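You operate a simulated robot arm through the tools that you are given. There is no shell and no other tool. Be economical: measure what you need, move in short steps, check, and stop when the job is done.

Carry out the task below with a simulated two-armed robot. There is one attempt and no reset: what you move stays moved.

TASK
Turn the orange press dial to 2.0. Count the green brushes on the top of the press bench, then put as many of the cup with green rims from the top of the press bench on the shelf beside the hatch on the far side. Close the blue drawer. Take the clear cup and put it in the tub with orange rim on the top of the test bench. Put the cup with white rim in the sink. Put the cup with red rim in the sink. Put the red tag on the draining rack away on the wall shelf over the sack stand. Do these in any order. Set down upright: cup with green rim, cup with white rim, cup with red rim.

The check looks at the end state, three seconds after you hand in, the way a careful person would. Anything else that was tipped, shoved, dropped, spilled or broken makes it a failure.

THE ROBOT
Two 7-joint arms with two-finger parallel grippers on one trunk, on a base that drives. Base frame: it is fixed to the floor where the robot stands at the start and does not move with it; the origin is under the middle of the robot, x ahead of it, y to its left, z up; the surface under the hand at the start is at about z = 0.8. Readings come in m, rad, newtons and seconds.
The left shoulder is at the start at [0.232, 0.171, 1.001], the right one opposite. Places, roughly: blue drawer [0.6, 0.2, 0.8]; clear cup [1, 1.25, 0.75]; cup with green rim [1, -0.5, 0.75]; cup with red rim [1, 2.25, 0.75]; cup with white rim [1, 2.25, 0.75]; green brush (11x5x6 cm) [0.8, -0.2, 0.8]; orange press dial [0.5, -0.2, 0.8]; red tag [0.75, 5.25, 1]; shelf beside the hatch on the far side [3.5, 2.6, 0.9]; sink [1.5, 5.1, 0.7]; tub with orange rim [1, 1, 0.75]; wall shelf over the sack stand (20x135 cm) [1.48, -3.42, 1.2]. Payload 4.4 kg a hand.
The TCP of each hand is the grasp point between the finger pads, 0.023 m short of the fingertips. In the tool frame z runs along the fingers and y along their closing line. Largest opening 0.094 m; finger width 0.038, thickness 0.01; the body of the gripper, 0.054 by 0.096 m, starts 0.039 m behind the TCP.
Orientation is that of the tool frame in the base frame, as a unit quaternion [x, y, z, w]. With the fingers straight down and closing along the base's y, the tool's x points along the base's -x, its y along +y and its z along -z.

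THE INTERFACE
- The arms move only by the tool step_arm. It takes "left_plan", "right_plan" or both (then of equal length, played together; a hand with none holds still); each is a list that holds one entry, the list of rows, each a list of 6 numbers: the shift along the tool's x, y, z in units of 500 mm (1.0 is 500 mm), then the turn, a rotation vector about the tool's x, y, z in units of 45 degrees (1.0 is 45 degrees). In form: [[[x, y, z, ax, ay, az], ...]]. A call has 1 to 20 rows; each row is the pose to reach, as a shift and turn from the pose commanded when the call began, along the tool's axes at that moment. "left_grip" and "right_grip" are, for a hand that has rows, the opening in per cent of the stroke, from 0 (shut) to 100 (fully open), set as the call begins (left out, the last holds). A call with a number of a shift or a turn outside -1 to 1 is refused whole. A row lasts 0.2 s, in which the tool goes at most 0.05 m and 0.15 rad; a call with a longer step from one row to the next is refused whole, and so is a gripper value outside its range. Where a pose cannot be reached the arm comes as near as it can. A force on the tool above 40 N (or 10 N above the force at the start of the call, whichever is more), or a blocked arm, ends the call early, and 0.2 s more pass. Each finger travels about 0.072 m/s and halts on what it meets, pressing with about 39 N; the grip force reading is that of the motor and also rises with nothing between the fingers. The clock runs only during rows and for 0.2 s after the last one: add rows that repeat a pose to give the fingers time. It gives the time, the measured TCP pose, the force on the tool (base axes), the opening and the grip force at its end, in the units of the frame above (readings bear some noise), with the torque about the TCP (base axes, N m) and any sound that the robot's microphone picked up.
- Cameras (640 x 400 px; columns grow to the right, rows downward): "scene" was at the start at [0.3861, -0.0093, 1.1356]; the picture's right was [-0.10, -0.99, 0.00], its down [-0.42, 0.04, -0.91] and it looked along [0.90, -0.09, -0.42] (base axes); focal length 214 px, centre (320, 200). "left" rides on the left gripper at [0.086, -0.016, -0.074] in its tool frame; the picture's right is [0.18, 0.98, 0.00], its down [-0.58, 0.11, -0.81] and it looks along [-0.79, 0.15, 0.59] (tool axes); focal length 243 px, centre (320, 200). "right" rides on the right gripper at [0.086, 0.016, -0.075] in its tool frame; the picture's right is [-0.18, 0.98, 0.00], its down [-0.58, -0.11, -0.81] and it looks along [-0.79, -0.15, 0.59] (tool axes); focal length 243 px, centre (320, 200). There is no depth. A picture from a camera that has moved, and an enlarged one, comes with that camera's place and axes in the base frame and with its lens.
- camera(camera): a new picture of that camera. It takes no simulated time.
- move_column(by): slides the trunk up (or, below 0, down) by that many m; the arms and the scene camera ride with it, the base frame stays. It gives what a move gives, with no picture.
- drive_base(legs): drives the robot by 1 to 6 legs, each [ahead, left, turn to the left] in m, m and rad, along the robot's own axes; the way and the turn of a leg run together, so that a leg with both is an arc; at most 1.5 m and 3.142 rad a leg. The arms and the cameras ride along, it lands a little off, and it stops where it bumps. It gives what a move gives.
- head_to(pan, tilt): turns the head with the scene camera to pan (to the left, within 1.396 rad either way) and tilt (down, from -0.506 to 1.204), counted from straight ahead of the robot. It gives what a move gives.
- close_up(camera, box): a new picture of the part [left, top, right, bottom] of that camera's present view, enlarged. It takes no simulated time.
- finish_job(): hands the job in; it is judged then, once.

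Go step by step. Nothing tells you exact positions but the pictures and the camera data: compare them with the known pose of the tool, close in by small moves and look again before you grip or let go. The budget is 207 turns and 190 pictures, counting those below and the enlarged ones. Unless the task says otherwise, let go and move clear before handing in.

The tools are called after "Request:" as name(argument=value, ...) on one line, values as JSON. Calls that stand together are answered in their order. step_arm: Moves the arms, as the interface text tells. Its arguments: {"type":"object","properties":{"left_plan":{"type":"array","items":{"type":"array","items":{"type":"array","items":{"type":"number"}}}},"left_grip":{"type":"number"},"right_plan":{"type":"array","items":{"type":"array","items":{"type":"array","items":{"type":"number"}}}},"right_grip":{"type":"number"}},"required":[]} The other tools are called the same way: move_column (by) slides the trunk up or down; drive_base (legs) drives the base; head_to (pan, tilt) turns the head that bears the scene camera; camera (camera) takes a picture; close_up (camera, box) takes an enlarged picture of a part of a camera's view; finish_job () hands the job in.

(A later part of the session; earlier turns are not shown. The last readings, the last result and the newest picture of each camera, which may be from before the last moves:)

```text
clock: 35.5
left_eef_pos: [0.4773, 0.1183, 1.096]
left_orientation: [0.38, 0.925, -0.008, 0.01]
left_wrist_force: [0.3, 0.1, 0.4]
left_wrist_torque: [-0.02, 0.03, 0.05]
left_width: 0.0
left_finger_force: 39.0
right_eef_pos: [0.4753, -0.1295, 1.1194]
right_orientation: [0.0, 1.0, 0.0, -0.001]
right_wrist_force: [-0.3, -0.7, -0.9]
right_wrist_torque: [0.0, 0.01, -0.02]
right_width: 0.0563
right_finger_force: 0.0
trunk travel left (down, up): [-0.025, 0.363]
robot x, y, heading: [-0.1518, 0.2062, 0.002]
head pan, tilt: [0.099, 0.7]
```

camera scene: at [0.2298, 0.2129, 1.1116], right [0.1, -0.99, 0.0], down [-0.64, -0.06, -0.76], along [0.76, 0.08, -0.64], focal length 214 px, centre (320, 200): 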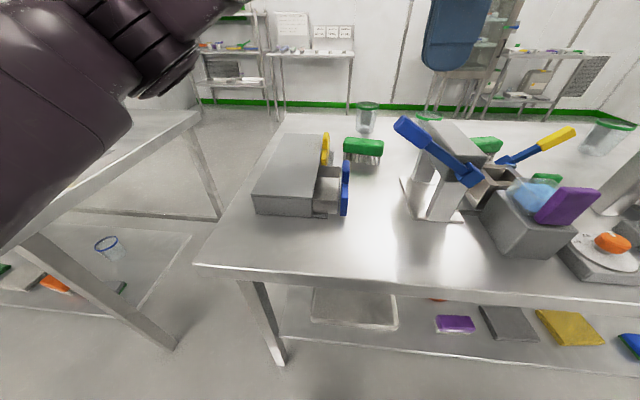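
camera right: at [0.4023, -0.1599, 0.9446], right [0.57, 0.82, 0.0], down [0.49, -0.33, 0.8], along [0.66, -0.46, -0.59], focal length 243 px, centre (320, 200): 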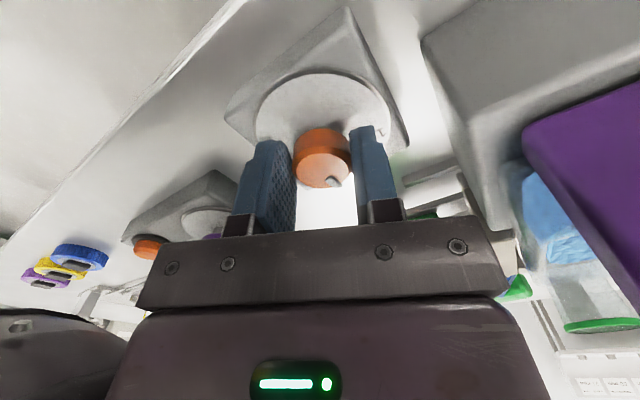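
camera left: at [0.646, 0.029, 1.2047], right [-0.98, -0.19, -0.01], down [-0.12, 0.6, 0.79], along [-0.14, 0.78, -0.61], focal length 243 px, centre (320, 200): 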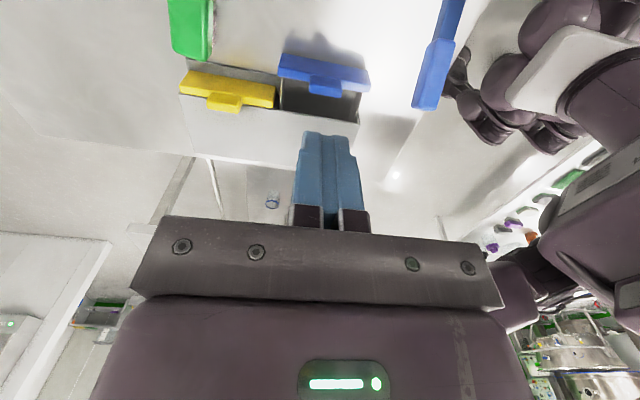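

Request:
step_arm(left_plan=[[[0, 0, -0.068, 0, 0, 0], [-0.045, 0.052, -0.068, 0, 0, 0], [-0.09, 0.104, -0.068, 0, 0, 0], [-0.136, 0.156, -0.068, 0, 0, 0], [-0.182, 0.209, -0.068, 0, 0, 0], [-0.228, 0.262, -0.068, 0, 0, 0], [-0.228, 0.262, -0.068, 0, 0, 0]]])

Request:
head_to(pan=-0.1, tilt=0.4)

Request:
camera(camera="scene")

Request:
camera(camera="left")

```text
clock: 37.1
left_eef_pos: [0.6516, 0.1307, 1.1326]
left_orientation: [0.381, 0.924, -0.008, 0.01]
left_wrist_force: [-0.3, 0.6, 0.5]
left_wrist_torque: [-0.01, 0.03, 0.0]
left_width: 0.0
left_finger_force: 38.9
right_eef_pos: [0.473, -0.1299, 1.1198]
right_orientation: [0.001, 1.0, -0.001, 0.0]
right_wrist_force: [-0.3, 0.1, -0.5]
right_wrist_torque: [0.03, 0.03, -0.02]
right_width: 0.0565
right_finger_force: 0.1
trunk travel left (down, up): [-0.025, 0.363]
robot x, y, heading: [-0.1476, 0.2082, -0.002]
head pan, tilt: [0.099, 0.7]
```

```text
clock: 37.9
left_eef_pos: [0.6512, 0.1335, 1.1315]
left_orientation: [0.382, 0.924, -0.008, 0.01]
left_wrist_force: [-0.5, 0.0, 0.7]
left_wrist_torque: [0.0, 0.0, 0.0]
left_width: 0.0002
left_finger_force: 39.1
right_eef_pos: [0.473, -0.1306, 1.1193]
right_orientation: [0.001, 1.0, 0.001, -0.001]
right_wrist_force: [0.2, 0.2, 0.6]
right_wrist_torque: [-0.01, 0.01, 0.0]
right_width: 0.0564
right_finger_force: 0.0
trunk travel left (down, up): [-0.025, 0.363]
robot x, y, heading: [-0.1503, 0.2064, 0.001]
head pan, tilt: [-0.099, 0.4]
```

```text
158 pictures are left
camera scene: at [0.2374, 0.1954, 1.1384], right [-0.1, -1.0, 0.0], down [-0.39, 0.04, -0.92], along [0.92, -0.09, -0.39], focal length 214 px, centre (320, 200)
```

scene: 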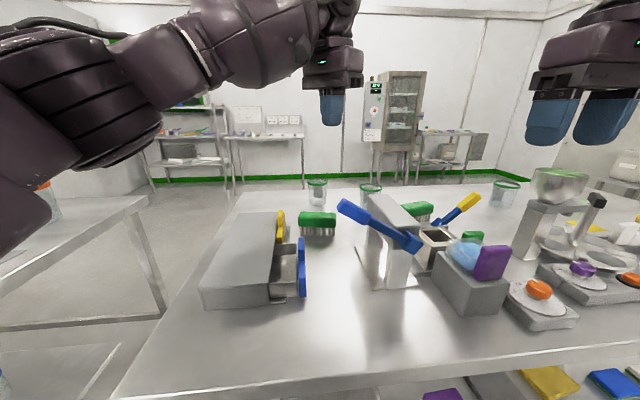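

```text
157 pictures are left
camera left: at [0.5772, 0.183, 1.2044], right [0.56, 0.83, -0.01], down [0.48, -0.31, 0.82], along [0.67, -0.47, -0.57], focal length 243 px, centre (320, 200)
```

left: 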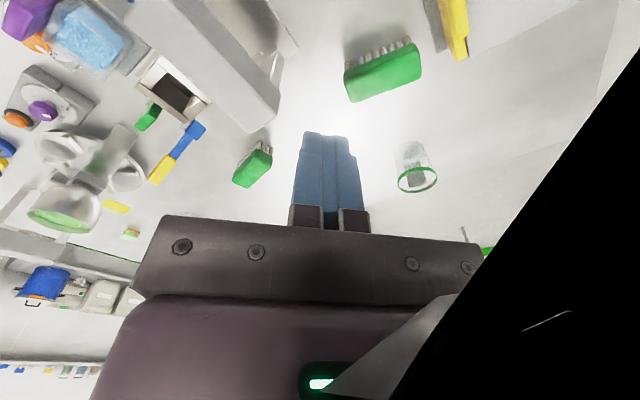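

Request:
step_arm(left_plan=[[[0, 0, 0.08, 0, 0, 0], [0, 0, 0.16, 0, 0, 0], [0, 0, 0.24, 0, 0, 0], [0, 0, 0.32, 0, 0, 0], [0, 0, 0.4, 0, 0, 0], [0, 0, 0.46, 0, 0, 0], [0, 0, 0.52, 0, 0, 0], [0, 0, 0.52, 0, 0, 0]]])

Request:
camera(camera="scene")

Request:
camera(camera="left")

```text
clock: 39.7
left_eef_pos: [0.657, 0.1258, 0.8732]
left_orientation: [0.381, 0.924, -0.009, 0.011]
left_wrist_force: [-0.7, 0.3, -0.5]
left_wrist_torque: [0.01, 0.0, -0.02]
left_width: 0.0
left_finger_force: 38.7
right_eef_pos: [0.4742, -0.132, 1.1197]
right_orientation: [0.0, 1.0, 0.0, -0.001]
right_wrist_force: [-0.3, -0.1, -0.6]
right_wrist_torque: [-0.04, 0.02, -0.02]
right_width: 0.0562
right_finger_force: 0.1
trunk travel left (down, up): [-0.025, 0.363]
robot x, y, heading: [-0.1484, 0.2041, -0.002]
head pan, tilt: [-0.099, 0.4]
```

```text
156 pictures are left
camera scene: at [0.2369, 0.1953, 1.1388], right [-0.1, -1.0, 0.0], down [-0.39, 0.04, -0.92], along [0.92, -0.09, -0.39], focal length 214 px, centre (320, 200)
```

scene: 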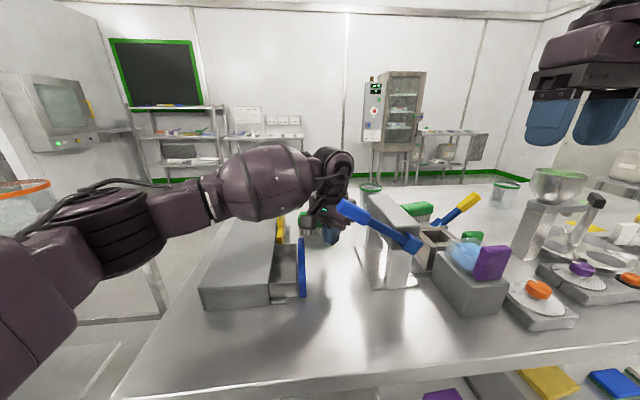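

```text
155 pictures are left
camera left: at [0.5823, 0.1762, 0.9446], right [0.56, 0.83, -0.01], down [0.48, -0.31, 0.82], along [0.68, -0.47, -0.57], focal length 243 px, centre (320, 200)
```

left: 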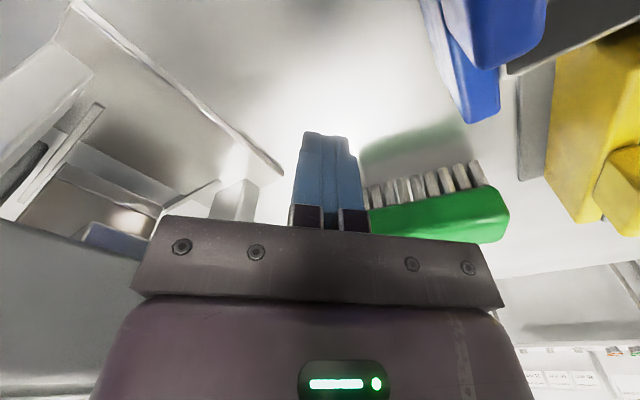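

Clear of everything; pushing toward +y now.

Request:
step_arm(left_plan=[[[0.02, 0.02, 0, 0, 0, 0], [0.04, 0.04, 0, 0, 0, 0], [0.06, 0.06, 0, 0, 0, 0], [0.08, 0.08, 0, 0, 0, 0], [0.09, 0.09, 0, 0, 0, 0], [0.1, 0.1, 0, 0, 0, 0], [0.11, 0.11, 0, 0, 0, 0], [0.12, 0.12, 0, 0, 0, 0]]])

Request:
camera(camera="scene")

Request:
camera(camera="left")

```text
clock: 41.5
left_eef_pos: [0.6542, 0.2124, 0.8689]
left_orientation: [0.382, 0.924, -0.007, 0.01]
left_wrist_force: [-0.1, 0.1, 0.2]
left_wrist_torque: [0.04, 0.01, 0.01]
left_width: 0.0001
left_finger_force: 39.4
right_eef_pos: [0.4736, -0.1301, 1.119]
right_orientation: [0.001, 1.0, 0.0, -0.001]
right_wrist_force: [-0.4, -0.3, -0.5]
right_wrist_torque: [-0.02, 0.03, 0.01]
right_width: 0.0566
right_finger_force: 0.0
trunk travel left (down, up): [-0.025, 0.363]
robot x, y, heading: [-0.1466, 0.2017, 0.001]
head pan, tilt: [-0.099, 0.4]
```

```text
154 pictures are left
camera scene: at [0.2374, 0.1955, 1.1385], right [-0.1, -1.0, 0.0], down [-0.39, 0.04, -0.92], along [0.92, -0.09, -0.39], focal length 214 px, centre (320, 200)
```

scene: 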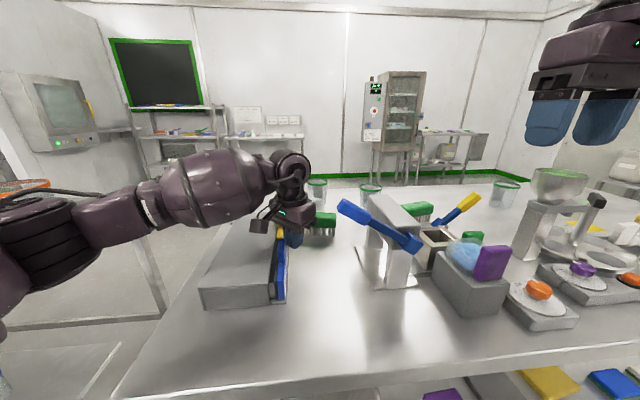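

```text
153 pictures are left
camera left: at [0.5804, 0.2625, 0.9423], right [0.56, 0.83, -0.01], down [0.48, -0.31, 0.82], along [0.67, -0.47, -0.57], focal length 243 px, centre (320, 200)
```

left: 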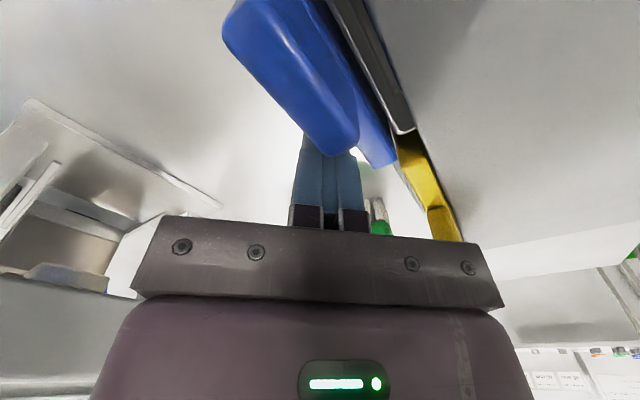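

A small gap remains; push a bit further.

Request:
step_arm(left_plan=[[[0.01, 0.01, 0, 0, 0, 0], [0.02, 0.02, 0, 0, 0, 0], [0.03, 0.03, 0, 0, 0, 0], [0.04, 0.04, 0, 0, 0, 0]]])

Request:
camera(camera="left")

Request:
close_up(camera="scene", box=[190, 180, 350, 310])

```text
clock: 42.4
left_eef_pos: [0.6528, 0.2238, 0.8689]
left_orientation: [0.387, 0.922, -0.014, 0.015]
left_wrist_force: [4.5, -10.6, -4.2]
left_wrist_torque: [-0.26, -0.09, -0.02]
left_width: 0.0
left_finger_force: 39.1
right_eef_pos: [0.4729, -0.1348, 1.1188]
right_orientation: [0.002, 1.0, 0.0, -0.002]
right_wrist_force: [0.1, 1.2, -0.2]
right_wrist_torque: [-0.04, -0.03, -0.01]
right_width: 0.0565
right_finger_force: 0.0
trunk travel left (down, up): [-0.025, 0.363]
robot x, y, heading: [-0.1445, 0.2033, -0.003]
head pan, tilt: [-0.099, 0.4]
stopped in row 4 (left hand): the force on the tool passed its limit at 45 N (the readings are from after the stop); the commanded pose is now the measured one
```

```text
152 pictures are left
camera left: at [0.58, 0.277, 0.9407], right [0.57, 0.82, -0.02], down [0.47, -0.31, 0.83], along [0.67, -0.48, -0.56], focal length 243 px, centre (320, 200)
```

left: 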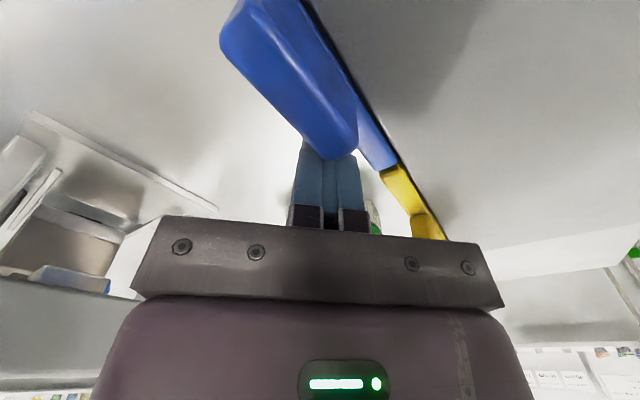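

```text
3.08 times, centred on (270, 245) of scene
camera zoom: at [0.2386, 0.1926, 1.1381], right [-0.1, -0.99, 0.0], down [-0.39, 0.04, -0.92], along [0.92, -0.09, -0.39], focal length 660 px, centre (474, 62)
```

zoom: 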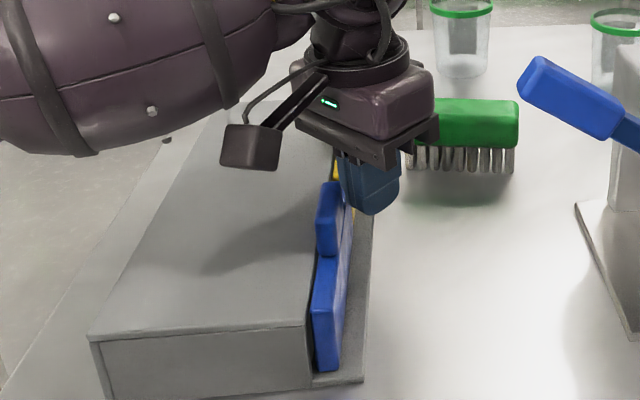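

The blue drawer is flush. Withdraw and lift, turn the left hand back, then look at the green-rimmed cups.

Request:
step_arm(left_plan=[[[-0.035, -0.035, 0, 0, 0, 0], [-0.07, -0.07, 0, 0, 0, 0], [-0.07, -0.07, -0.1, 0, 0, 0], [-0.07, -0.07, -0.2, 0, 0, 0], [-0.07, -0.07, -0.3, 0, 0, 0], [-0.07, -0.07, -0.4, 0, 0, 0], [-0.07, -0.07, -0.5, 0, 0, 0], [-0.07, -0.07, -0.6, 0, 0, 0], [-0.07, -0.07, -0.6, 0, 0, -0.18], [-0.07, -0.07, -0.6, 0, 0, -0.36], [-0.07, -0.07, -0.6, 0, 0, -0.54], [-0.07, -0.07, -0.6, 0, 0, -0.72], [-0.07, -0.07, -0.6, 0, 0, -0.9], [-0.07, -0.07, -0.6, 0, 0, -1.0], [-0.07, -0.07, -0.6, 0, 0, -1.0]]], left_grip=0)

Request:
head_to(pan=-0.2, tilt=0.45)

Request:
close_up(camera="scene", box=[240, 110, 500, 240])

Request:
camera(camera="left")

```text
clock: 45.6
left_eef_pos: [0.6476, 0.1881, 1.1709]
left_orientation: [0.003, 1.0, -0.017, 0.008]
left_wrist_force: [0.7, 0.0, 0.2]
left_wrist_torque: [0.03, 0.0, 0.01]
left_width: 0.0
left_finger_force: 39.0
right_eef_pos: [0.473, -0.1329, 1.1195]
right_orientation: [0.002, 1.0, 0.0, 0.0]
right_wrist_force: [-0.1, 1.1, 0.1]
right_wrist_torque: [-0.01, 0.02, -0.01]
right_width: 0.0564
right_finger_force: 0.0
trunk travel left (down, up): [-0.025, 0.363]
robot x, y, heading: [-0.1516, 0.2039, -0.003]
head pan, tilt: [-0.099, 0.4]
```

```text
clock: 46.3
left_eef_pos: [0.6472, 0.1875, 1.1706]
left_orientation: [0.002, 1.0, -0.017, 0.008]
left_wrist_force: [0.0, -0.2, 0.9]
left_wrist_torque: [0.0, 0.01, 0.01]
left_width: 0.0
left_finger_force: 38.8
right_eef_pos: [0.4729, -0.1324, 1.12]
right_orientation: [0.003, 1.0, -0.001, -0.001]
right_wrist_force: [-0.1, -0.2, -0.5]
right_wrist_torque: [0.0, 0.01, 0.04]
right_width: 0.0564
right_finger_force: 0.1
trunk travel left (down, up): [-0.025, 0.363]
robot x, y, heading: [-0.1509, 0.2036, -0.005]
head pan, tilt: [-0.201, 0.45]
```

```text
2.46 times, centred on (370, 175) of scene
camera zoom: at [0.2354, 0.1843, 1.1339], right [-0.2, -0.98, 0.0], down [-0.43, 0.09, -0.9], along [0.88, -0.18, -0.43], focal length 528 px, centre (197, 262)
```

zoom: 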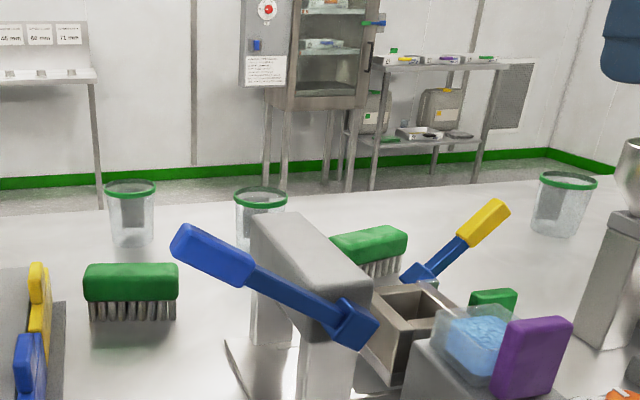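

```text
149 pictures are left
camera left: at [0.5596, 0.1738, 1.245], right [-0.18, 0.98, -0.04], down [0.57, 0.13, 0.81], along [0.8, 0.12, -0.58], focal length 243 px, centre (320, 200)
```

left: 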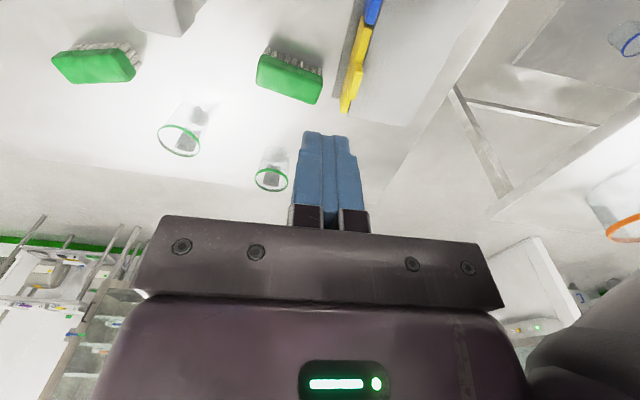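

Cups: green ones at about [1.0, 0.13], [0.93, -0.05] and [0.92, -0.56]; these are best fetched from the far side later. First I'll do the tasks on the left; I look that way.

Request:
drive_base(legs=[[-0.15, 0, 0]])

Request:
head_to(pan=1.3, tilt=0.3)

Request:
camera(camera="scene")

Request:
head_to(pan=0.7, tilt=0.3)

Request:
camera(camera="scene")

```text
clock: 47.7
left_eef_pos: [0.4983, 0.1854, 1.1706]
left_orientation: [0.004, 1.0, -0.017, 0.009]
left_wrist_force: [0.0, -0.7, 0.5]
left_wrist_torque: [0.0, -0.01, 0.0]
left_width: 0.0
left_finger_force: 39.3
right_eef_pos: [0.3221, -0.1346, 1.1204]
right_orientation: [0.004, 1.0, -0.001, -0.001]
right_wrist_force: [-0.2, -0.1, 0.0]
right_wrist_torque: [0.01, 0.03, -0.01]
right_width: 0.0565
right_finger_force: 0.1
trunk travel left (down, up): [-0.025, 0.363]
robot x, y, heading: [-0.2986, 0.2025, -0.011]
head pan, tilt: [-0.201, 0.45]
```

```text
clock: 49.3
left_eef_pos: [0.4995, 0.1874, 1.1724]
left_orientation: [0.004, 1.0, -0.016, 0.009]
left_wrist_force: [-0.6, -0.2, -0.3]
left_wrist_torque: [-0.03, -0.01, -0.04]
left_width: 0.0001
left_finger_force: 39.4
right_eef_pos: [0.3222, -0.1343, 1.1196]
right_orientation: [0.004, 1.0, 0.001, 0.0]
right_wrist_force: [0.4, 0.7, -0.1]
right_wrist_torque: [0.0, -0.03, 0.02]
right_width: 0.0562
right_finger_force: 0.2
trunk travel left (down, up): [-0.025, 0.363]
robot x, y, heading: [-0.2963, 0.2072, -0.002]
head pan, tilt: [1.3, 0.3]
```

```text
148 pictures are left
camera scene: at [0.022, 0.2925, 1.1478], right [0.96, -0.27, 0.0], down [-0.08, -0.28, -0.96], along [0.26, 0.92, -0.3], focal length 214 px, centre (320, 200)
```

scene: 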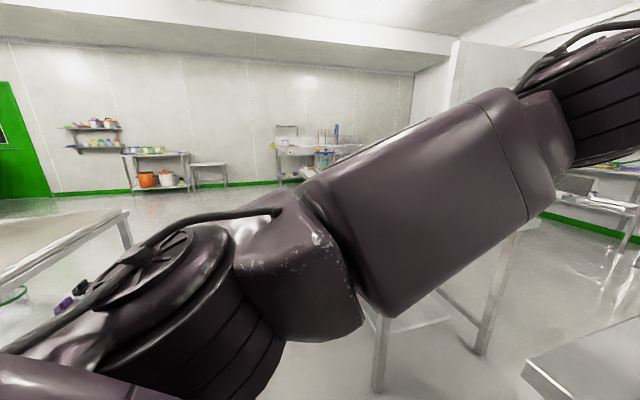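

```text
clock: 50.3
left_eef_pos: [0.4975, 0.1861, 1.1708]
left_orientation: [0.004, 1.0, -0.017, 0.008]
left_wrist_force: [-1.0, 0.2, 0.2]
left_wrist_torque: [-0.01, 0.0, 0.01]
left_width: 0.0001
left_finger_force: 39.2
right_eef_pos: [0.3233, -0.1334, 1.1198]
right_orientation: [0.003, 1.0, 0.001, -0.001]
right_wrist_force: [0.2, -0.3, 0.1]
right_wrist_torque: [-0.02, 0.0, -0.03]
right_width: 0.0565
right_finger_force: 0.0
trunk travel left (down, up): [-0.025, 0.363]
robot x, y, heading: [-0.2965, 0.2001, -0.009]
head pan, tilt: [0.7, 0.3]
```

```text
147 pictures are left
camera scene: at [0.0682, 0.2625, 1.1478], right [0.64, -0.77, 0.0], down [-0.23, -0.19, -0.96], along [0.73, 0.61, -0.3], focal length 214 px, centre (320, 200)
```

scene: 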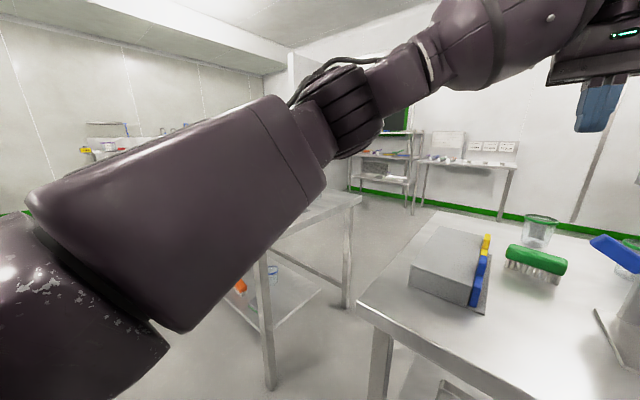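

The corridor to the left is free. Drive left in front of the test bench.

Request:
drive_base(legs=[[0.1, 0, 0], [0, 0.85, 0]])

Request:
head_to(pan=0.1, tilt=0.55)

Request:
camera(camera="scene")

Request:
camera(camera="left")

```text
clock: 58.8
left_eef_pos: [0.6025, 1.031, 1.1718]
left_orientation: [0.006, 1.0, -0.018, 0.008]
left_wrist_force: [0.2, -0.4, -0.8]
left_wrist_torque: [-0.01, -0.01, 0.02]
left_width: 0.0
left_finger_force: 39.3
right_eef_pos: [0.4262, 0.712, 1.1204]
right_orientation: [0.006, 1.0, 0.001, -0.001]
right_wrist_force: [-0.1, -0.4, 0.7]
right_wrist_torque: [0.0, 0.0, -0.01]
right_width: 0.0565
right_finger_force: 0.1
trunk travel left (down, up): [-0.025, 0.363]
robot x, y, heading: [-0.1929, 1.0503, -0.01]
head pan, tilt: [0.7, 0.3]
```

```text
clock: 59.8
left_eef_pos: [0.604, 1.0318, 1.1707]
left_orientation: [0.006, 1.0, -0.016, 0.008]
left_wrist_force: [-0.4, -0.6, 0.9]
left_wrist_torque: [0.03, 0.03, -0.05]
left_width: 0.0
left_finger_force: 39.0
right_eef_pos: [0.4249, 0.7123, 1.1183]
right_orientation: [0.007, 1.0, 0.0, -0.001]
right_wrist_force: [0.2, 0.5, 0.2]
right_wrist_torque: [-0.03, 0.04, 0.02]
right_width: 0.0567
right_finger_force: 0.0
trunk travel left (down, up): [-0.025, 0.363]
robot x, y, heading: [-0.191, 1.0528, -0.009]
head pan, tilt: [0.099, 0.55]
```

```text
146 pictures are left
camera scene: at [0.1909, 1.0583, 1.1248], right [0.09, -1.0, 0.0], down [-0.52, -0.05, -0.85], along [0.85, 0.08, -0.52], focal length 214 px, centre (320, 200)
```

scene: 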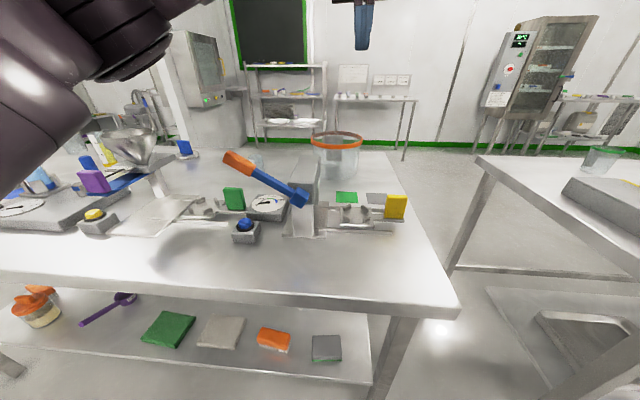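

```text
145 pictures are left
camera left: at [0.5154, 1.0182, 1.245], right [-0.17, 0.98, -0.04], down [0.57, 0.13, 0.81], along [0.8, 0.12, -0.58], focal length 243 px, centre (320, 200)
```

left: 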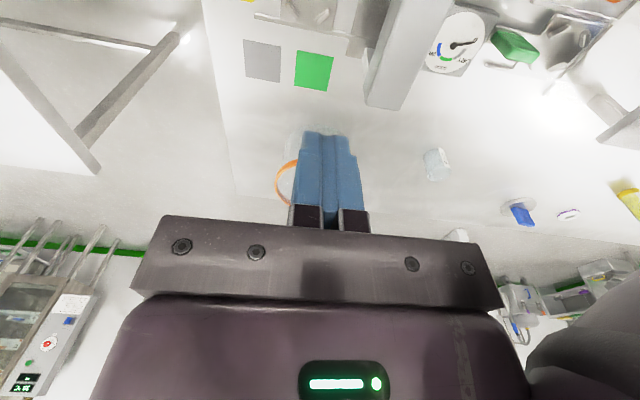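

The clear cup is near [0.87, 1.33] behind the press with the orange lever; the tub is near [0.99, 1.07]. I shift left, raise the trunk for clearance and open the left hand, then look.

Request:
drive_base(legs=[[0.05, 0.27, 0.01]])

Request:
move_column(by=0.12)

Request:
step_arm(left_plan=[[[0, 0, 0, -0.043, 0.02, 0], [0, 0, 0, -0.043, 0.02, 0], [0, 0, 0, -0.043, 0.02, 0], [0, 0, 0, -0.043, 0.02, 0], [0, 0, 0, -0.043, 0.02, 0], [0, 0, 0, -0.043, 0.02, 0]]], left_grip=100)

Request:
camera(camera="left")

Request:
camera(camera="scene")

```text
clock: 62.8
left_eef_pos: [0.6558, 1.3079, 1.1694]
left_orientation: [0.003, 1.0, -0.017, 0.008]
left_wrist_force: [-0.2, -1.0, 0.2]
left_wrist_torque: [0.03, 0.0, 0.01]
left_width: 0.0
left_finger_force: 39.1
right_eef_pos: [0.4804, 0.9876, 1.1202]
right_orientation: [0.002, 1.0, 0.0, -0.001]
right_wrist_force: [0.3, -0.8, -0.4]
right_wrist_torque: [-0.02, 0.02, -0.05]
right_width: 0.0563
right_finger_force: 0.0
trunk travel left (down, up): [-0.025, 0.363]
robot x, y, heading: [-0.1388, 1.3229, -0.002]
head pan, tilt: [0.099, 0.55]
```

```text
clock: 64.3
left_eef_pos: [0.6472, 1.3094, 1.3043]
left_orientation: [0.004, 1.0, -0.016, 0.018]
left_wrist_force: [0.3, 0.4, -0.5]
left_wrist_torque: [-0.02, -0.01, -0.01]
left_width: 0.0001
left_finger_force: 39.3
right_eef_pos: [0.4826, 0.9882, 1.2374]
right_orientation: [0.002, 1.0, -0.001, -0.003]
right_wrist_force: [-0.3, 0.4, 0.0]
right_wrist_torque: [-0.02, 0.04, -0.01]
right_width: 0.0564
right_finger_force: 0.0
trunk travel left (down, up): [-0.145, 0.243]
robot x, y, heading: [-0.1413, 1.3227, 0.003]
head pan, tilt: [0.099, 0.55]
```

```text
clock: 65.7
left_eef_pos: [0.6431, 1.3084, 1.3053]
left_orientation: [0.002, 1.0, 0.002, 0.012]
left_wrist_force: [0.3, -0.7, -0.3]
left_wrist_torque: [0.01, 0.04, 0.03]
left_width: 0.0941
left_finger_force: 0.1
left hand out of reach, approached as far as the arm can: row 1, 2, 3, 4, 5, 6
right_eef_pos: [0.481, 0.9866, 1.2407]
right_orientation: [0.002, 1.0, 0.001, -0.001]
right_wrist_force: [0.7, -0.9, 0.4]
right_wrist_torque: [0.0, 0.02, 0.04]
right_width: 0.0564
right_finger_force: 0.0
trunk travel left (down, up): [-0.145, 0.243]
robot x, y, heading: [-0.14, 1.3216, -0.004]
head pan, tilt: [0.099, 0.55]
```

```text
144 pictures are left
camera left: at [0.5539, 1.2926, 1.3783], right [-0.18, 0.98, 0.0], down [0.56, 0.1, 0.82], along [0.81, 0.14, -0.57], focal length 243 px, centre (320, 200)
```

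left: 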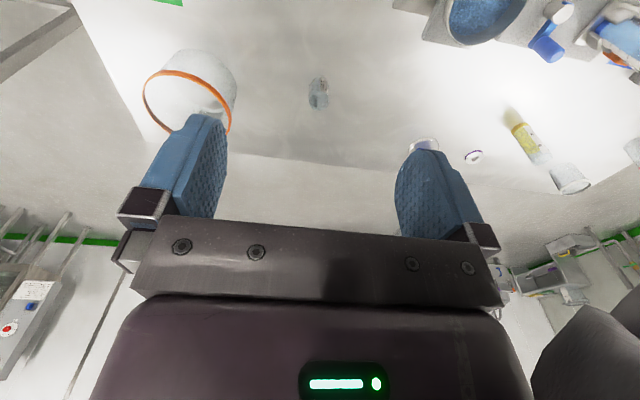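

```text
143 pictures are left
camera scene: at [0.1331, 1.3314, 1.2738], right [0.1, -1.0, 0.0], down [-0.52, -0.05, -0.85], along [0.85, 0.08, -0.52], focal length 214 px, centre (320, 200)
```

scene: 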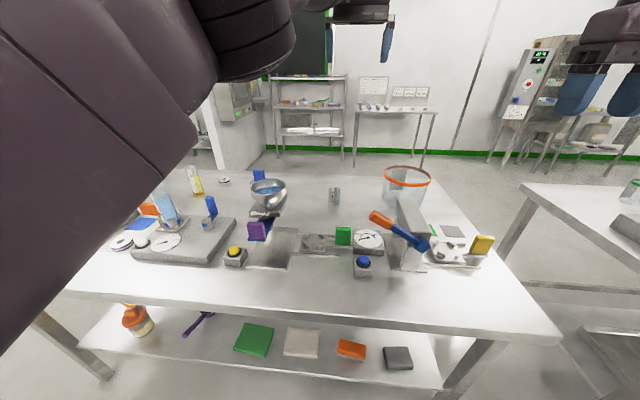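

Request:
close_up(camera="left", box=[270, 50, 370, 130])

Request:
close_up(camera="scene", box=[290, 150, 450, 280])

```text
5.00 times, centred on (320, 90) of left
camera zoom: at [0.5539, 1.2926, 1.3783], right [-0.18, 0.98, 0.0], down [0.56, 0.1, 0.82], along [0.81, 0.14, -0.57], focal length 1213 px, centre (320, 750)
```

zoom: 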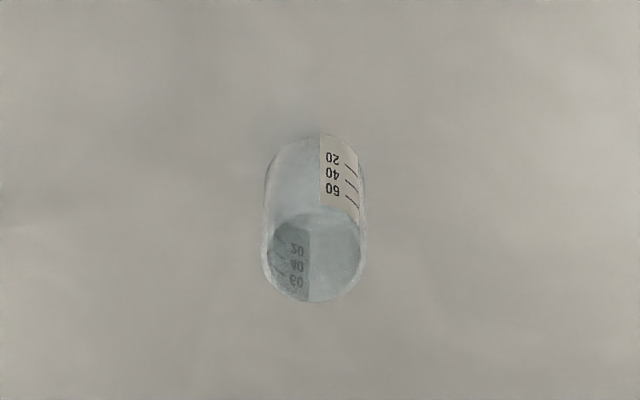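

```text
3.08 times, centred on (370, 215) of scene
camera zoom: at [0.1331, 1.3314, 1.2738], right [0.1, -1.0, 0.0], down [-0.52, -0.05, -0.85], along [0.85, 0.08, -0.52], focal length 660 px, centre (166, 154)
```

zoom: 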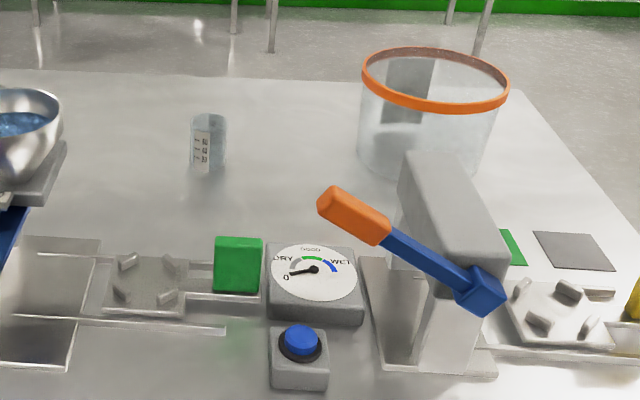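

Clear cup is at [0.884, 1.347] (rim z≈0.87, ⌀4.6 cm); tub centre [0.90, 1.073], rim z≈0.93. Drive ahead and position the left hand above the cup.

Request:
drive_base(legs=[[0.19, 0, 0]])

Request:
step_arm(left_plan=[[[0, 0.01, 0.08, 0, 0, 0], [0, 0.03, 0.16, 0, 0, 0], [0, 0.05, 0.24, 0, 0, 0], [0, 0.07, 0.32, 0, 0, 0], [-0.05, 0.08, 0.4, 0, 0, 0], [-0.08, 0.08, 0.48, 0, 0, 0], [-0.08, 0.08, 0.48, 0, 0, 0]]], left_grip=100)

Request:
camera(camera="left")

```text
clock: 67.2
left_eef_pos: [0.8303, 1.3102, 1.3059]
left_orientation: [0.002, 1.0, -0.001, 0.012]
left_wrist_force: [-0.2, -0.5, -0.6]
left_wrist_torque: [-0.02, 0.01, 0.0]
left_width: 0.094
left_finger_force: 0.1
right_eef_pos: [0.6686, 0.9883, 1.2405]
right_orientation: [0.002, 1.0, 0.0, 0.0]
right_wrist_force: [0.2, -0.1, 0.1]
right_wrist_torque: [0.01, -0.04, 0.0]
right_width: 0.0565
right_finger_force: 0.0
trunk travel left (down, up): [-0.145, 0.243]
robot x, y, heading: [0.0456, 1.3218, 0.001]
head pan, tilt: [0.099, 0.55]
```

```text
clock: 68.8
left_eef_pos: [0.8775, 1.3502, 1.0687]
left_orientation: [0.002, 1.0, 0.0, 0.014]
left_wrist_force: [0.7, 0.2, -0.2]
left_wrist_torque: [-0.01, -0.04, 0.0]
left_width: 0.0941
left_finger_force: 0.1
right_eef_pos: [0.6687, 0.9886, 1.2413]
right_orientation: [0.001, 1.0, 0.0, 0.0]
right_wrist_force: [0.1, -1.0, 0.5]
right_wrist_torque: [-0.01, -0.02, 0.0]
right_width: 0.0564
right_finger_force: 0.1
trunk travel left (down, up): [-0.145, 0.243]
robot x, y, heading: [0.0454, 1.326, -0.003]
head pan, tilt: [0.099, 0.55]
```

```text
140 pictures are left
camera left: at [0.789, 1.3335, 1.141], right [-0.18, 0.98, 0.0], down [0.56, 0.11, 0.82], along [0.81, 0.15, -0.57], focal length 243 px, centre (320, 200)
```

left: 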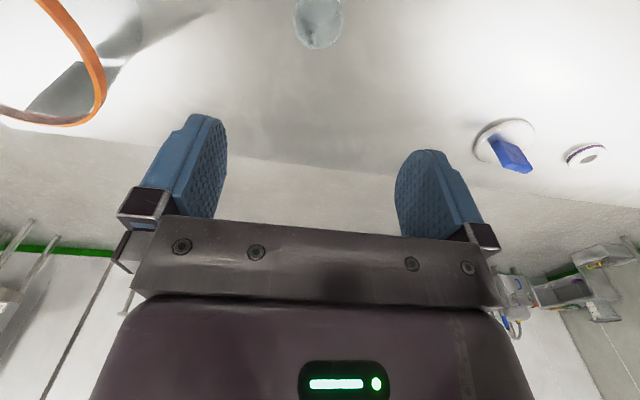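

Aligned; descend and grip.

Request:
step_arm(left_plan=[[[-0.002, 0, 0.08, 0, 0, 0], [-0.004, 0, 0.16, 0, 0, 0], [-0.004, 0, 0.24, 0, 0, 0], [-0.004, 0, 0.31, 0, 0, 0], [-0.004, 0, 0.38, 0, 0, 0], [-0.004, 0, 0.434, 0, 0, 0], [-0.004, 0, 0.434, 0, 0, 0]]])

Request:
camera(camera="left")

Request:
step_arm(left_plan=[[[0, 0, 0, 0, 0, 0], [0, 0, 0, 0, 0, 0], [0, 0, 0, 0, 0, 0], [0, 0, 0, 0, 0, 0], [0, 0, 0, 0, 0, 0]]], left_grip=0)

Request:
camera(camera="left")

```text
clock: 70.5
left_eef_pos: [0.8837, 1.35, 0.8516]
left_orientation: [0.002, 1.0, -0.001, 0.012]
left_wrist_force: [-0.9, -0.4, -0.4]
left_wrist_torque: [0.02, 0.02, -0.02]
left_width: 0.0939
left_finger_force: 0.1
right_eef_pos: [0.6695, 0.9883, 1.2405]
right_orientation: [0.001, 1.0, 0.0, 0.0]
right_wrist_force: [-0.5, 0.3, 0.7]
right_wrist_torque: [-0.01, 0.0, -0.01]
right_width: 0.0565
right_finger_force: 0.0
trunk travel left (down, up): [-0.145, 0.243]
robot x, y, heading: [0.0432, 1.3211, 0.004]
head pan, tilt: [0.099, 0.55]
```

```text
139 pictures are left
camera left: at [0.796, 1.3342, 0.9242], right [-0.18, 0.98, 0.0], down [0.56, 0.11, 0.82], along [0.81, 0.15, -0.57], focal length 243 px, centre (320, 200)
```

left: 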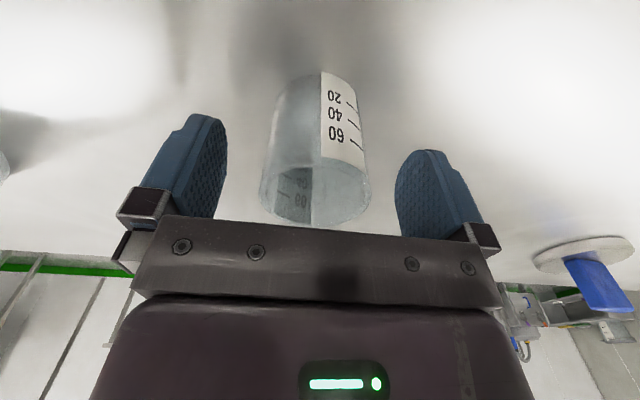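

```text
clock: 71.7
left_eef_pos: [0.8848, 1.3505, 0.8508]
left_orientation: [0.002, 1.0, 0.001, 0.012]
left_wrist_force: [0.6, -1.1, -0.2]
left_wrist_torque: [-0.02, 0.02, 0.03]
left_width: 0.0474
left_finger_force: 38.9
right_eef_pos: [0.6696, 0.9873, 1.2402]
right_orientation: [0.002, 1.0, 0.0, -0.001]
right_wrist_force: [-0.2, 0.2, 0.5]
right_wrist_torque: [0.03, 0.01, 0.02]
right_width: 0.0564
right_finger_force: 0.1
trunk travel left (down, up): [-0.145, 0.243]
robot x, y, heading: [0.0417, 1.3192, 0.001]
head pan, tilt: [0.099, 0.55]
```

```text
138 pictures are left
camera left: at [0.7962, 1.3341, 0.9237], right [-0.18, 0.98, 0.0], down [0.56, 0.11, 0.82], along [0.81, 0.15, -0.57], focal length 243 px, centre (320, 200)
```

left: 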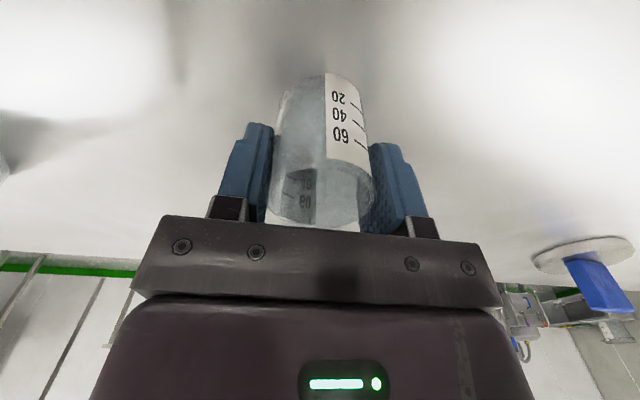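

Cup held. Lift it using the trunk, then drive right to the tub.

Request:
step_arm(left_plan=[[[0, 0, -0.04, 0, 0, 0], [0, 0, -0.08, 0, 0, 0], [0, 0, -0.1, 0, 0, 0]]])

Request:
move_column(by=0.23)

Request:
drive_base(legs=[[0, -0.275, 0]])

Request:
camera(camera="left")

Request:
camera(camera="scene")

```text
clock: 72.5
left_eef_pos: [0.882, 1.3509, 0.9002]
left_orientation: [0.002, 1.0, 0.0, 0.012]
left_wrist_force: [0.5, -1.0, -0.3]
left_wrist_torque: [-0.01, 0.02, -0.05]
left_width: 0.0001
left_finger_force: 38.9
right_eef_pos: [0.6703, 0.988, 1.2402]
right_orientation: [0.002, 1.0, 0.0, -0.001]
right_wrist_force: [0.0, -0.6, 0.3]
right_wrist_torque: [0.0, -0.01, 0.01]
right_width: 0.0567
right_finger_force: 0.0
trunk travel left (down, up): [-0.145, 0.243]
robot x, y, heading: [0.0484, 1.3234, 0.001]
head pan, tilt: [0.099, 0.55]
```

```text
clock: 74.9
left_eef_pos: [0.8474, 1.3503, 1.3425]
left_orientation: [0.002, 0.988, 0.001, 0.152]
left_wrist_force: [0.5, 0.7, -0.3]
left_wrist_torque: [0.01, -0.02, 0.0]
left_width: 0.0
left_finger_force: 39.2
right_eef_pos: [0.6687, 0.9879, 1.4694]
right_orientation: [0.001, 1.0, -0.001, -0.001]
right_wrist_force: [0.4, -0.2, -0.1]
right_wrist_torque: [-0.04, 0.03, 0.01]
right_width: 0.0562
right_finger_force: 0.1
trunk travel left (down, up): [-0.375, 0.013]
robot x, y, heading: [0.0492, 1.3222, -0.001]
head pan, tilt: [0.099, 0.55]
```

```text
clock: 77.9
left_eef_pos: [0.8473, 1.0737, 1.3416]
left_orientation: [0.0, 0.988, 0.001, 0.152]
left_wrist_force: [-0.4, 0.3, -0.3]
left_wrist_torque: [0.04, 0.0, 0.01]
left_width: 0.0
left_finger_force: 38.7
right_eef_pos: [0.672, 0.7126, 1.4696]
right_orientation: [-0.002, 1.0, -0.001, -0.001]
right_wrist_force: [0.6, 0.2, -1.1]
right_wrist_torque: [0.02, -0.04, -0.01]
right_width: 0.0563
right_finger_force: 0.0
trunk travel left (down, up): [-0.375, 0.013]
robot x, y, heading: [0.0484, 1.0407, 0.002]
head pan, tilt: [0.099, 0.55]
```

```text
137 pictures are left
camera left: at [0.7426, 1.0582, 1.3871], right [-0.18, 0.98, -0.05], down [0.31, 0.11, 0.94], along [0.93, 0.15, -0.33], focal length 243 px, centre (320, 200)
```

left: 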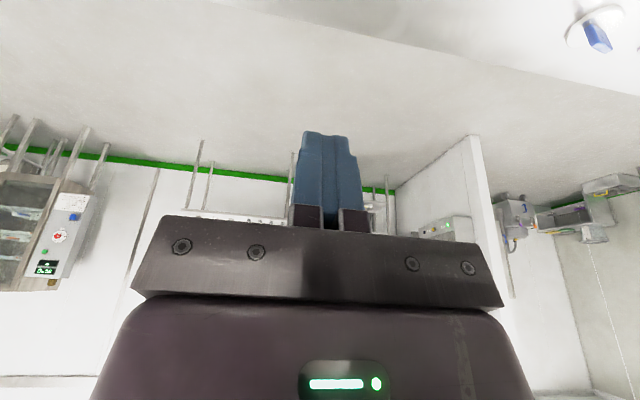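

```text
136 pictures are left
camera scene: at [0.1951, 1.053, 1.519], right [0.1, -0.99, 0.0], down [-0.52, -0.05, -0.85], along [0.85, 0.09, -0.52], focal length 214 px, centre (320, 200)
```

scene: 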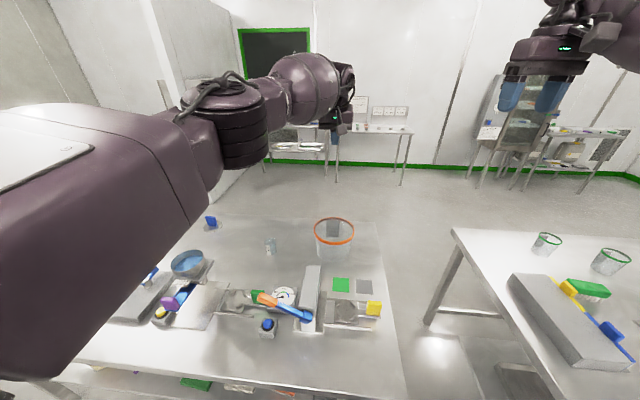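

The cup slipped out and is still standing on the bench. I'll check it, lower the trunk again, drive back and regrip lower.

Request:
close_up(camera="scene", box=[220, 200, 380, 300])

Request:
drive_base(legs=[[0, 0.275, 0]])

Request:
move_column(by=-0.23)

Request:
camera(camera="left")

```text
4.00 times, centred on (300, 250) of scene
camera zoom: at [0.1951, 1.053, 1.519], right [0.1, -0.99, 0.0], down [-0.52, -0.05, -0.85], along [0.85, 0.09, -0.52], focal length 858 px, centre (400, 0)
```

zoom: 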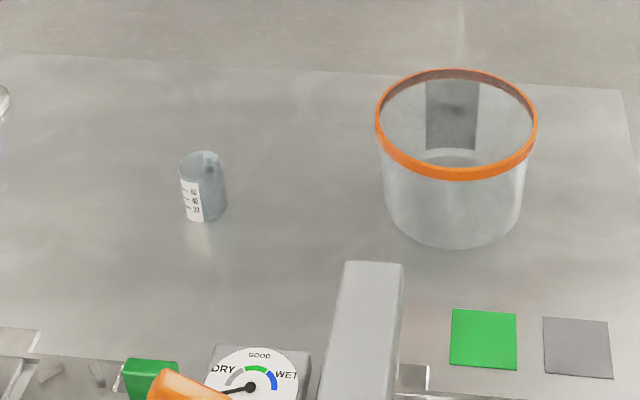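

```text
clock: 80.9
left_eef_pos: [0.8462, 1.3525, 1.3417]
left_orientation: [-0.003, 0.988, 0.001, 0.153]
left_wrist_force: [-0.1, 0.2, -1.3]
left_wrist_torque: [0.0, -0.01, -0.02]
left_width: 0.0002
left_finger_force: 38.5
right_eef_pos: [0.6712, 0.988, 1.4693]
right_orientation: [-0.003, 1.0, 0.0, -0.001]
right_wrist_force: [-0.1, -0.5, -0.4]
right_wrist_torque: [0.01, 0.0, 0.02]
right_width: 0.0563
right_finger_force: 0.1
trunk travel left (down, up): [-0.375, 0.013]
robot x, y, heading: [0.0486, 1.3191, 0.015]
head pan, tilt: [0.099, 0.55]
```

```text
clock: 83.3
left_eef_pos: [0.8438, 1.3527, 1.1151]
left_orientation: [-0.002, 0.988, 0.001, 0.154]
left_wrist_force: [-0.6, 0.1, -0.2]
left_wrist_torque: [0.04, -0.03, 0.0]
left_width: 0.0
left_finger_force: 39.1
right_eef_pos: [0.6692, 0.9882, 1.2429]
right_orientation: [-0.005, 1.0, 0.0, 0.001]
right_wrist_force: [-0.4, 0.1, 0.8]
right_wrist_torque: [0.02, -0.01, -0.01]
right_width: 0.0565
right_finger_force: 0.1
trunk travel left (down, up): [-0.145, 0.243]
robot x, y, heading: [0.0427, 1.3167, 0.009]
head pan, tilt: [0.099, 0.55]
```

```text
134 pictures are left
camera left: at [0.739, 1.3351, 1.1595], right [-0.18, 0.98, -0.05], down [0.31, 0.11, 0.94], along [0.93, 0.15, -0.32], focal length 243 px, centre (320, 200)
```

left: 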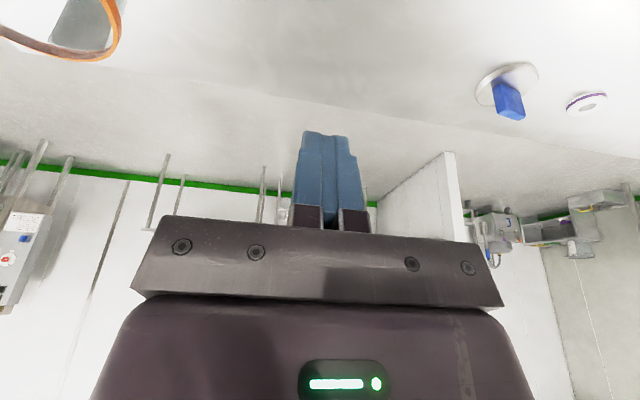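

Request:
step_arm(left_plan=[[[-0.003, -0.002, 0.06, 0, 0.1, 0], [-0.006, -0.003, 0.12, 0, 0.2, 0], [-0.009, -0.005, 0.18, 0, 0.3, 0], [-0.012, -0.006, 0.245, 0, 0.393, 0], [-0.012, -0.006, 0.245, 0, 0.393, 0], [-0.012, -0.006, 0.245, 0, 0.393, 0], [-0.012, -0.006, 0.245, 0, 0.393, 0]]], left_grip=100)

Request:
camera(camera="left")

```text
clock: 84.9
left_eef_pos: [0.8881, 1.3536, 0.9948]
left_orientation: [-0.003, 1.0, 0.002, -0.001]
left_wrist_force: [0.1, 0.8, 0.0]
left_wrist_torque: [-0.04, -0.01, 0.02]
left_width: 0.0939
left_finger_force: 0.1
right_eef_pos: [0.6714, 0.9883, 1.2407]
right_orientation: [-0.004, 1.0, 0.0, -0.001]
right_wrist_force: [0.4, 0.4, 0.8]
right_wrist_torque: [0.0, -0.02, 0.0]
right_width: 0.0565
right_finger_force: 0.0
trunk travel left (down, up): [-0.145, 0.243]
robot x, y, heading: [0.0482, 1.3206, 0.011]
head pan, tilt: [0.099, 0.55]
```

```text
133 pictures are left
camera left: at [0.8013, 1.3355, 1.0707], right [-0.19, 0.98, 0.0], down [0.58, 0.11, 0.8], along [0.79, 0.15, -0.59], focal length 243 px, centre (320, 200)
```

left: 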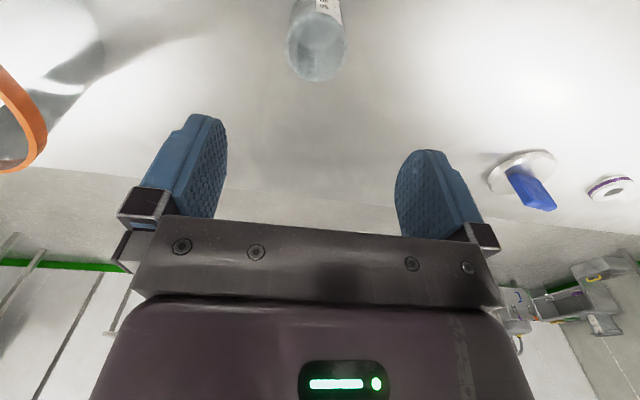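

Request:
step_arm(left_plan=[[[0.008, -0.009, 0.08, 0, 0, 0], [0.008, -0.009, 0.16, 0, 0, 0], [0.008, -0.009, 0.24, 0, 0, 0], [0.008, -0.009, 0.3, 0, 0, 0], [0.008, -0.009, 0.328, 0, 0, 0], [0.008, -0.009, 0.328, 0, 0, 0]]])

Request:
step_arm(left_plan=[[[0, 0, 0, 0, 0, 0], [0, 0, 0, 0, 0, 0], [0, 0, 0, 0, 0, 0], [0, 0, 0, 0, 0, 0], [0, 0, 0, 0, 0, 0], [0, 0, -0.01, 0, 0, 0], [0, 0, -0.02, 0, 0, 0], [0, 0, -0.03, 0, 0, 0]]], left_grip=0)

Request:
camera(camera="left")

```text
clock: 86.3
left_eef_pos: [0.8818, 1.3464, 0.8336]
left_orientation: [-0.004, 1.0, 0.0, -0.002]
left_wrist_force: [0.5, -0.3, -0.1]
left_wrist_torque: [-0.01, -0.03, -0.02]
left_width: 0.0942
left_finger_force: 0.0
right_eef_pos: [0.6707, 0.9886, 1.2414]
right_orientation: [-0.003, 1.0, 0.0, -0.001]
right_wrist_force: [0.5, 0.6, -0.5]
right_wrist_torque: [0.01, -0.01, -0.01]
right_width: 0.0564
right_finger_force: 0.1
trunk travel left (down, up): [-0.145, 0.243]
robot x, y, heading: [0.0435, 1.3169, 0.01]
head pan, tilt: [0.099, 0.55]
```

```text
clock: 88.1
left_eef_pos: [0.8828, 1.3462, 0.8477]
left_orientation: [-0.004, 1.0, 0.001, -0.002]
left_wrist_force: [0.2, -0.5, -0.3]
left_wrist_torque: [0.0, -0.01, 0.01]
left_width: 0.0429
left_finger_force: 39.1
right_eef_pos: [0.6709, 0.9885, 1.2398]
right_orientation: [-0.003, 1.0, 0.001, 0.0]
right_wrist_force: [0.4, -0.5, -0.1]
right_wrist_torque: [-0.01, 0.0, -0.02]
right_width: 0.0562
right_finger_force: 0.0
trunk travel left (down, up): [-0.145, 0.243]
robot x, y, heading: [0.046, 1.3228, 0.011]
head pan, tilt: [0.099, 0.55]
```

```text
132 pictures are left
camera left: at [0.7967, 1.3288, 0.9224], right [-0.19, 0.98, 0.0], down [0.58, 0.11, 0.8], along [0.79, 0.15, -0.59], focal length 243 px, centre (320, 200)
```

left: 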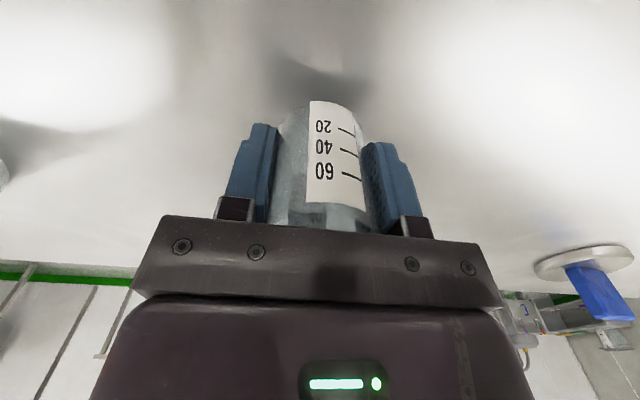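

Request:
step_arm(left_plan=[[[0, 0, -0.02, 0, 0, 0], [0, 0, -0.04, 0, 0, 0], [0, 0, -0.06, 0, 0, 0], [0, 0, -0.08, 0, 0, 0], [0, 0, -0.1, 0, 0, 0], [0, 0, -0.13, 0, 0, 0], [0, 0, -0.16, 0, 0, 0], [0, 0, -0.19, 0, 0, 0], [0, 0, -0.22, 0, 0, 0], [0, 0, -0.25, 0, 0, 0], [0, 0, -0.28, 0, 0, 0], [0, 0, -0.31, 0, 0, 0], [0, 0, -0.34, 0, 0, 0], [0, 0, -0.38, 0, 0, 0], [0, 0, -0.42, 0, 0, 0], [0, 0, -0.46, 0, 0, 0]]])

Request:
camera(camera="left")

```text
clock: 91.5
left_eef_pos: [0.8834, 1.3454, 1.078]
left_orientation: [-0.003, 1.0, 0.001, -0.002]
left_wrist_force: [0.2, -0.4, -0.3]
left_wrist_torque: [-0.02, 0.01, 0.03]
left_width: 0.0431
left_finger_force: 39.0
right_eef_pos: [0.6705, 0.9886, 1.2398]
right_orientation: [-0.004, 1.0, 0.0, 0.0]
right_wrist_force: [1.1, -0.3, 0.2]
right_wrist_torque: [0.01, 0.0, 0.02]
right_width: 0.0562
right_finger_force: 0.1
trunk travel left (down, up): [-0.145, 0.243]
robot x, y, heading: [0.0425, 1.3173, 0.013]
head pan, tilt: [0.099, 0.55]
```

```text
131 pictures are left
camera left: at [0.7976, 1.3284, 1.1523], right [-0.19, 0.98, 0.0], down [0.58, 0.11, 0.8], along [0.79, 0.15, -0.59], focal length 243 px, centre (320, 200)
```

left: 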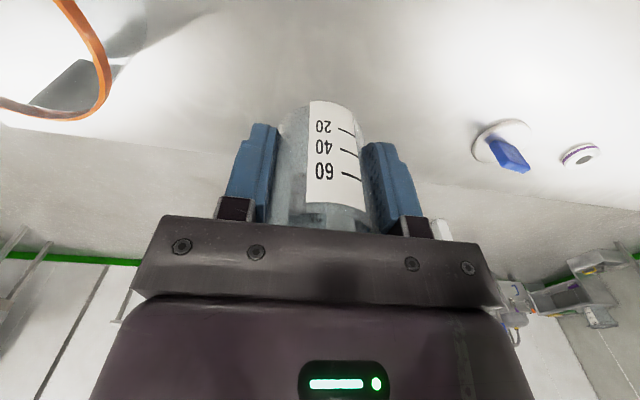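

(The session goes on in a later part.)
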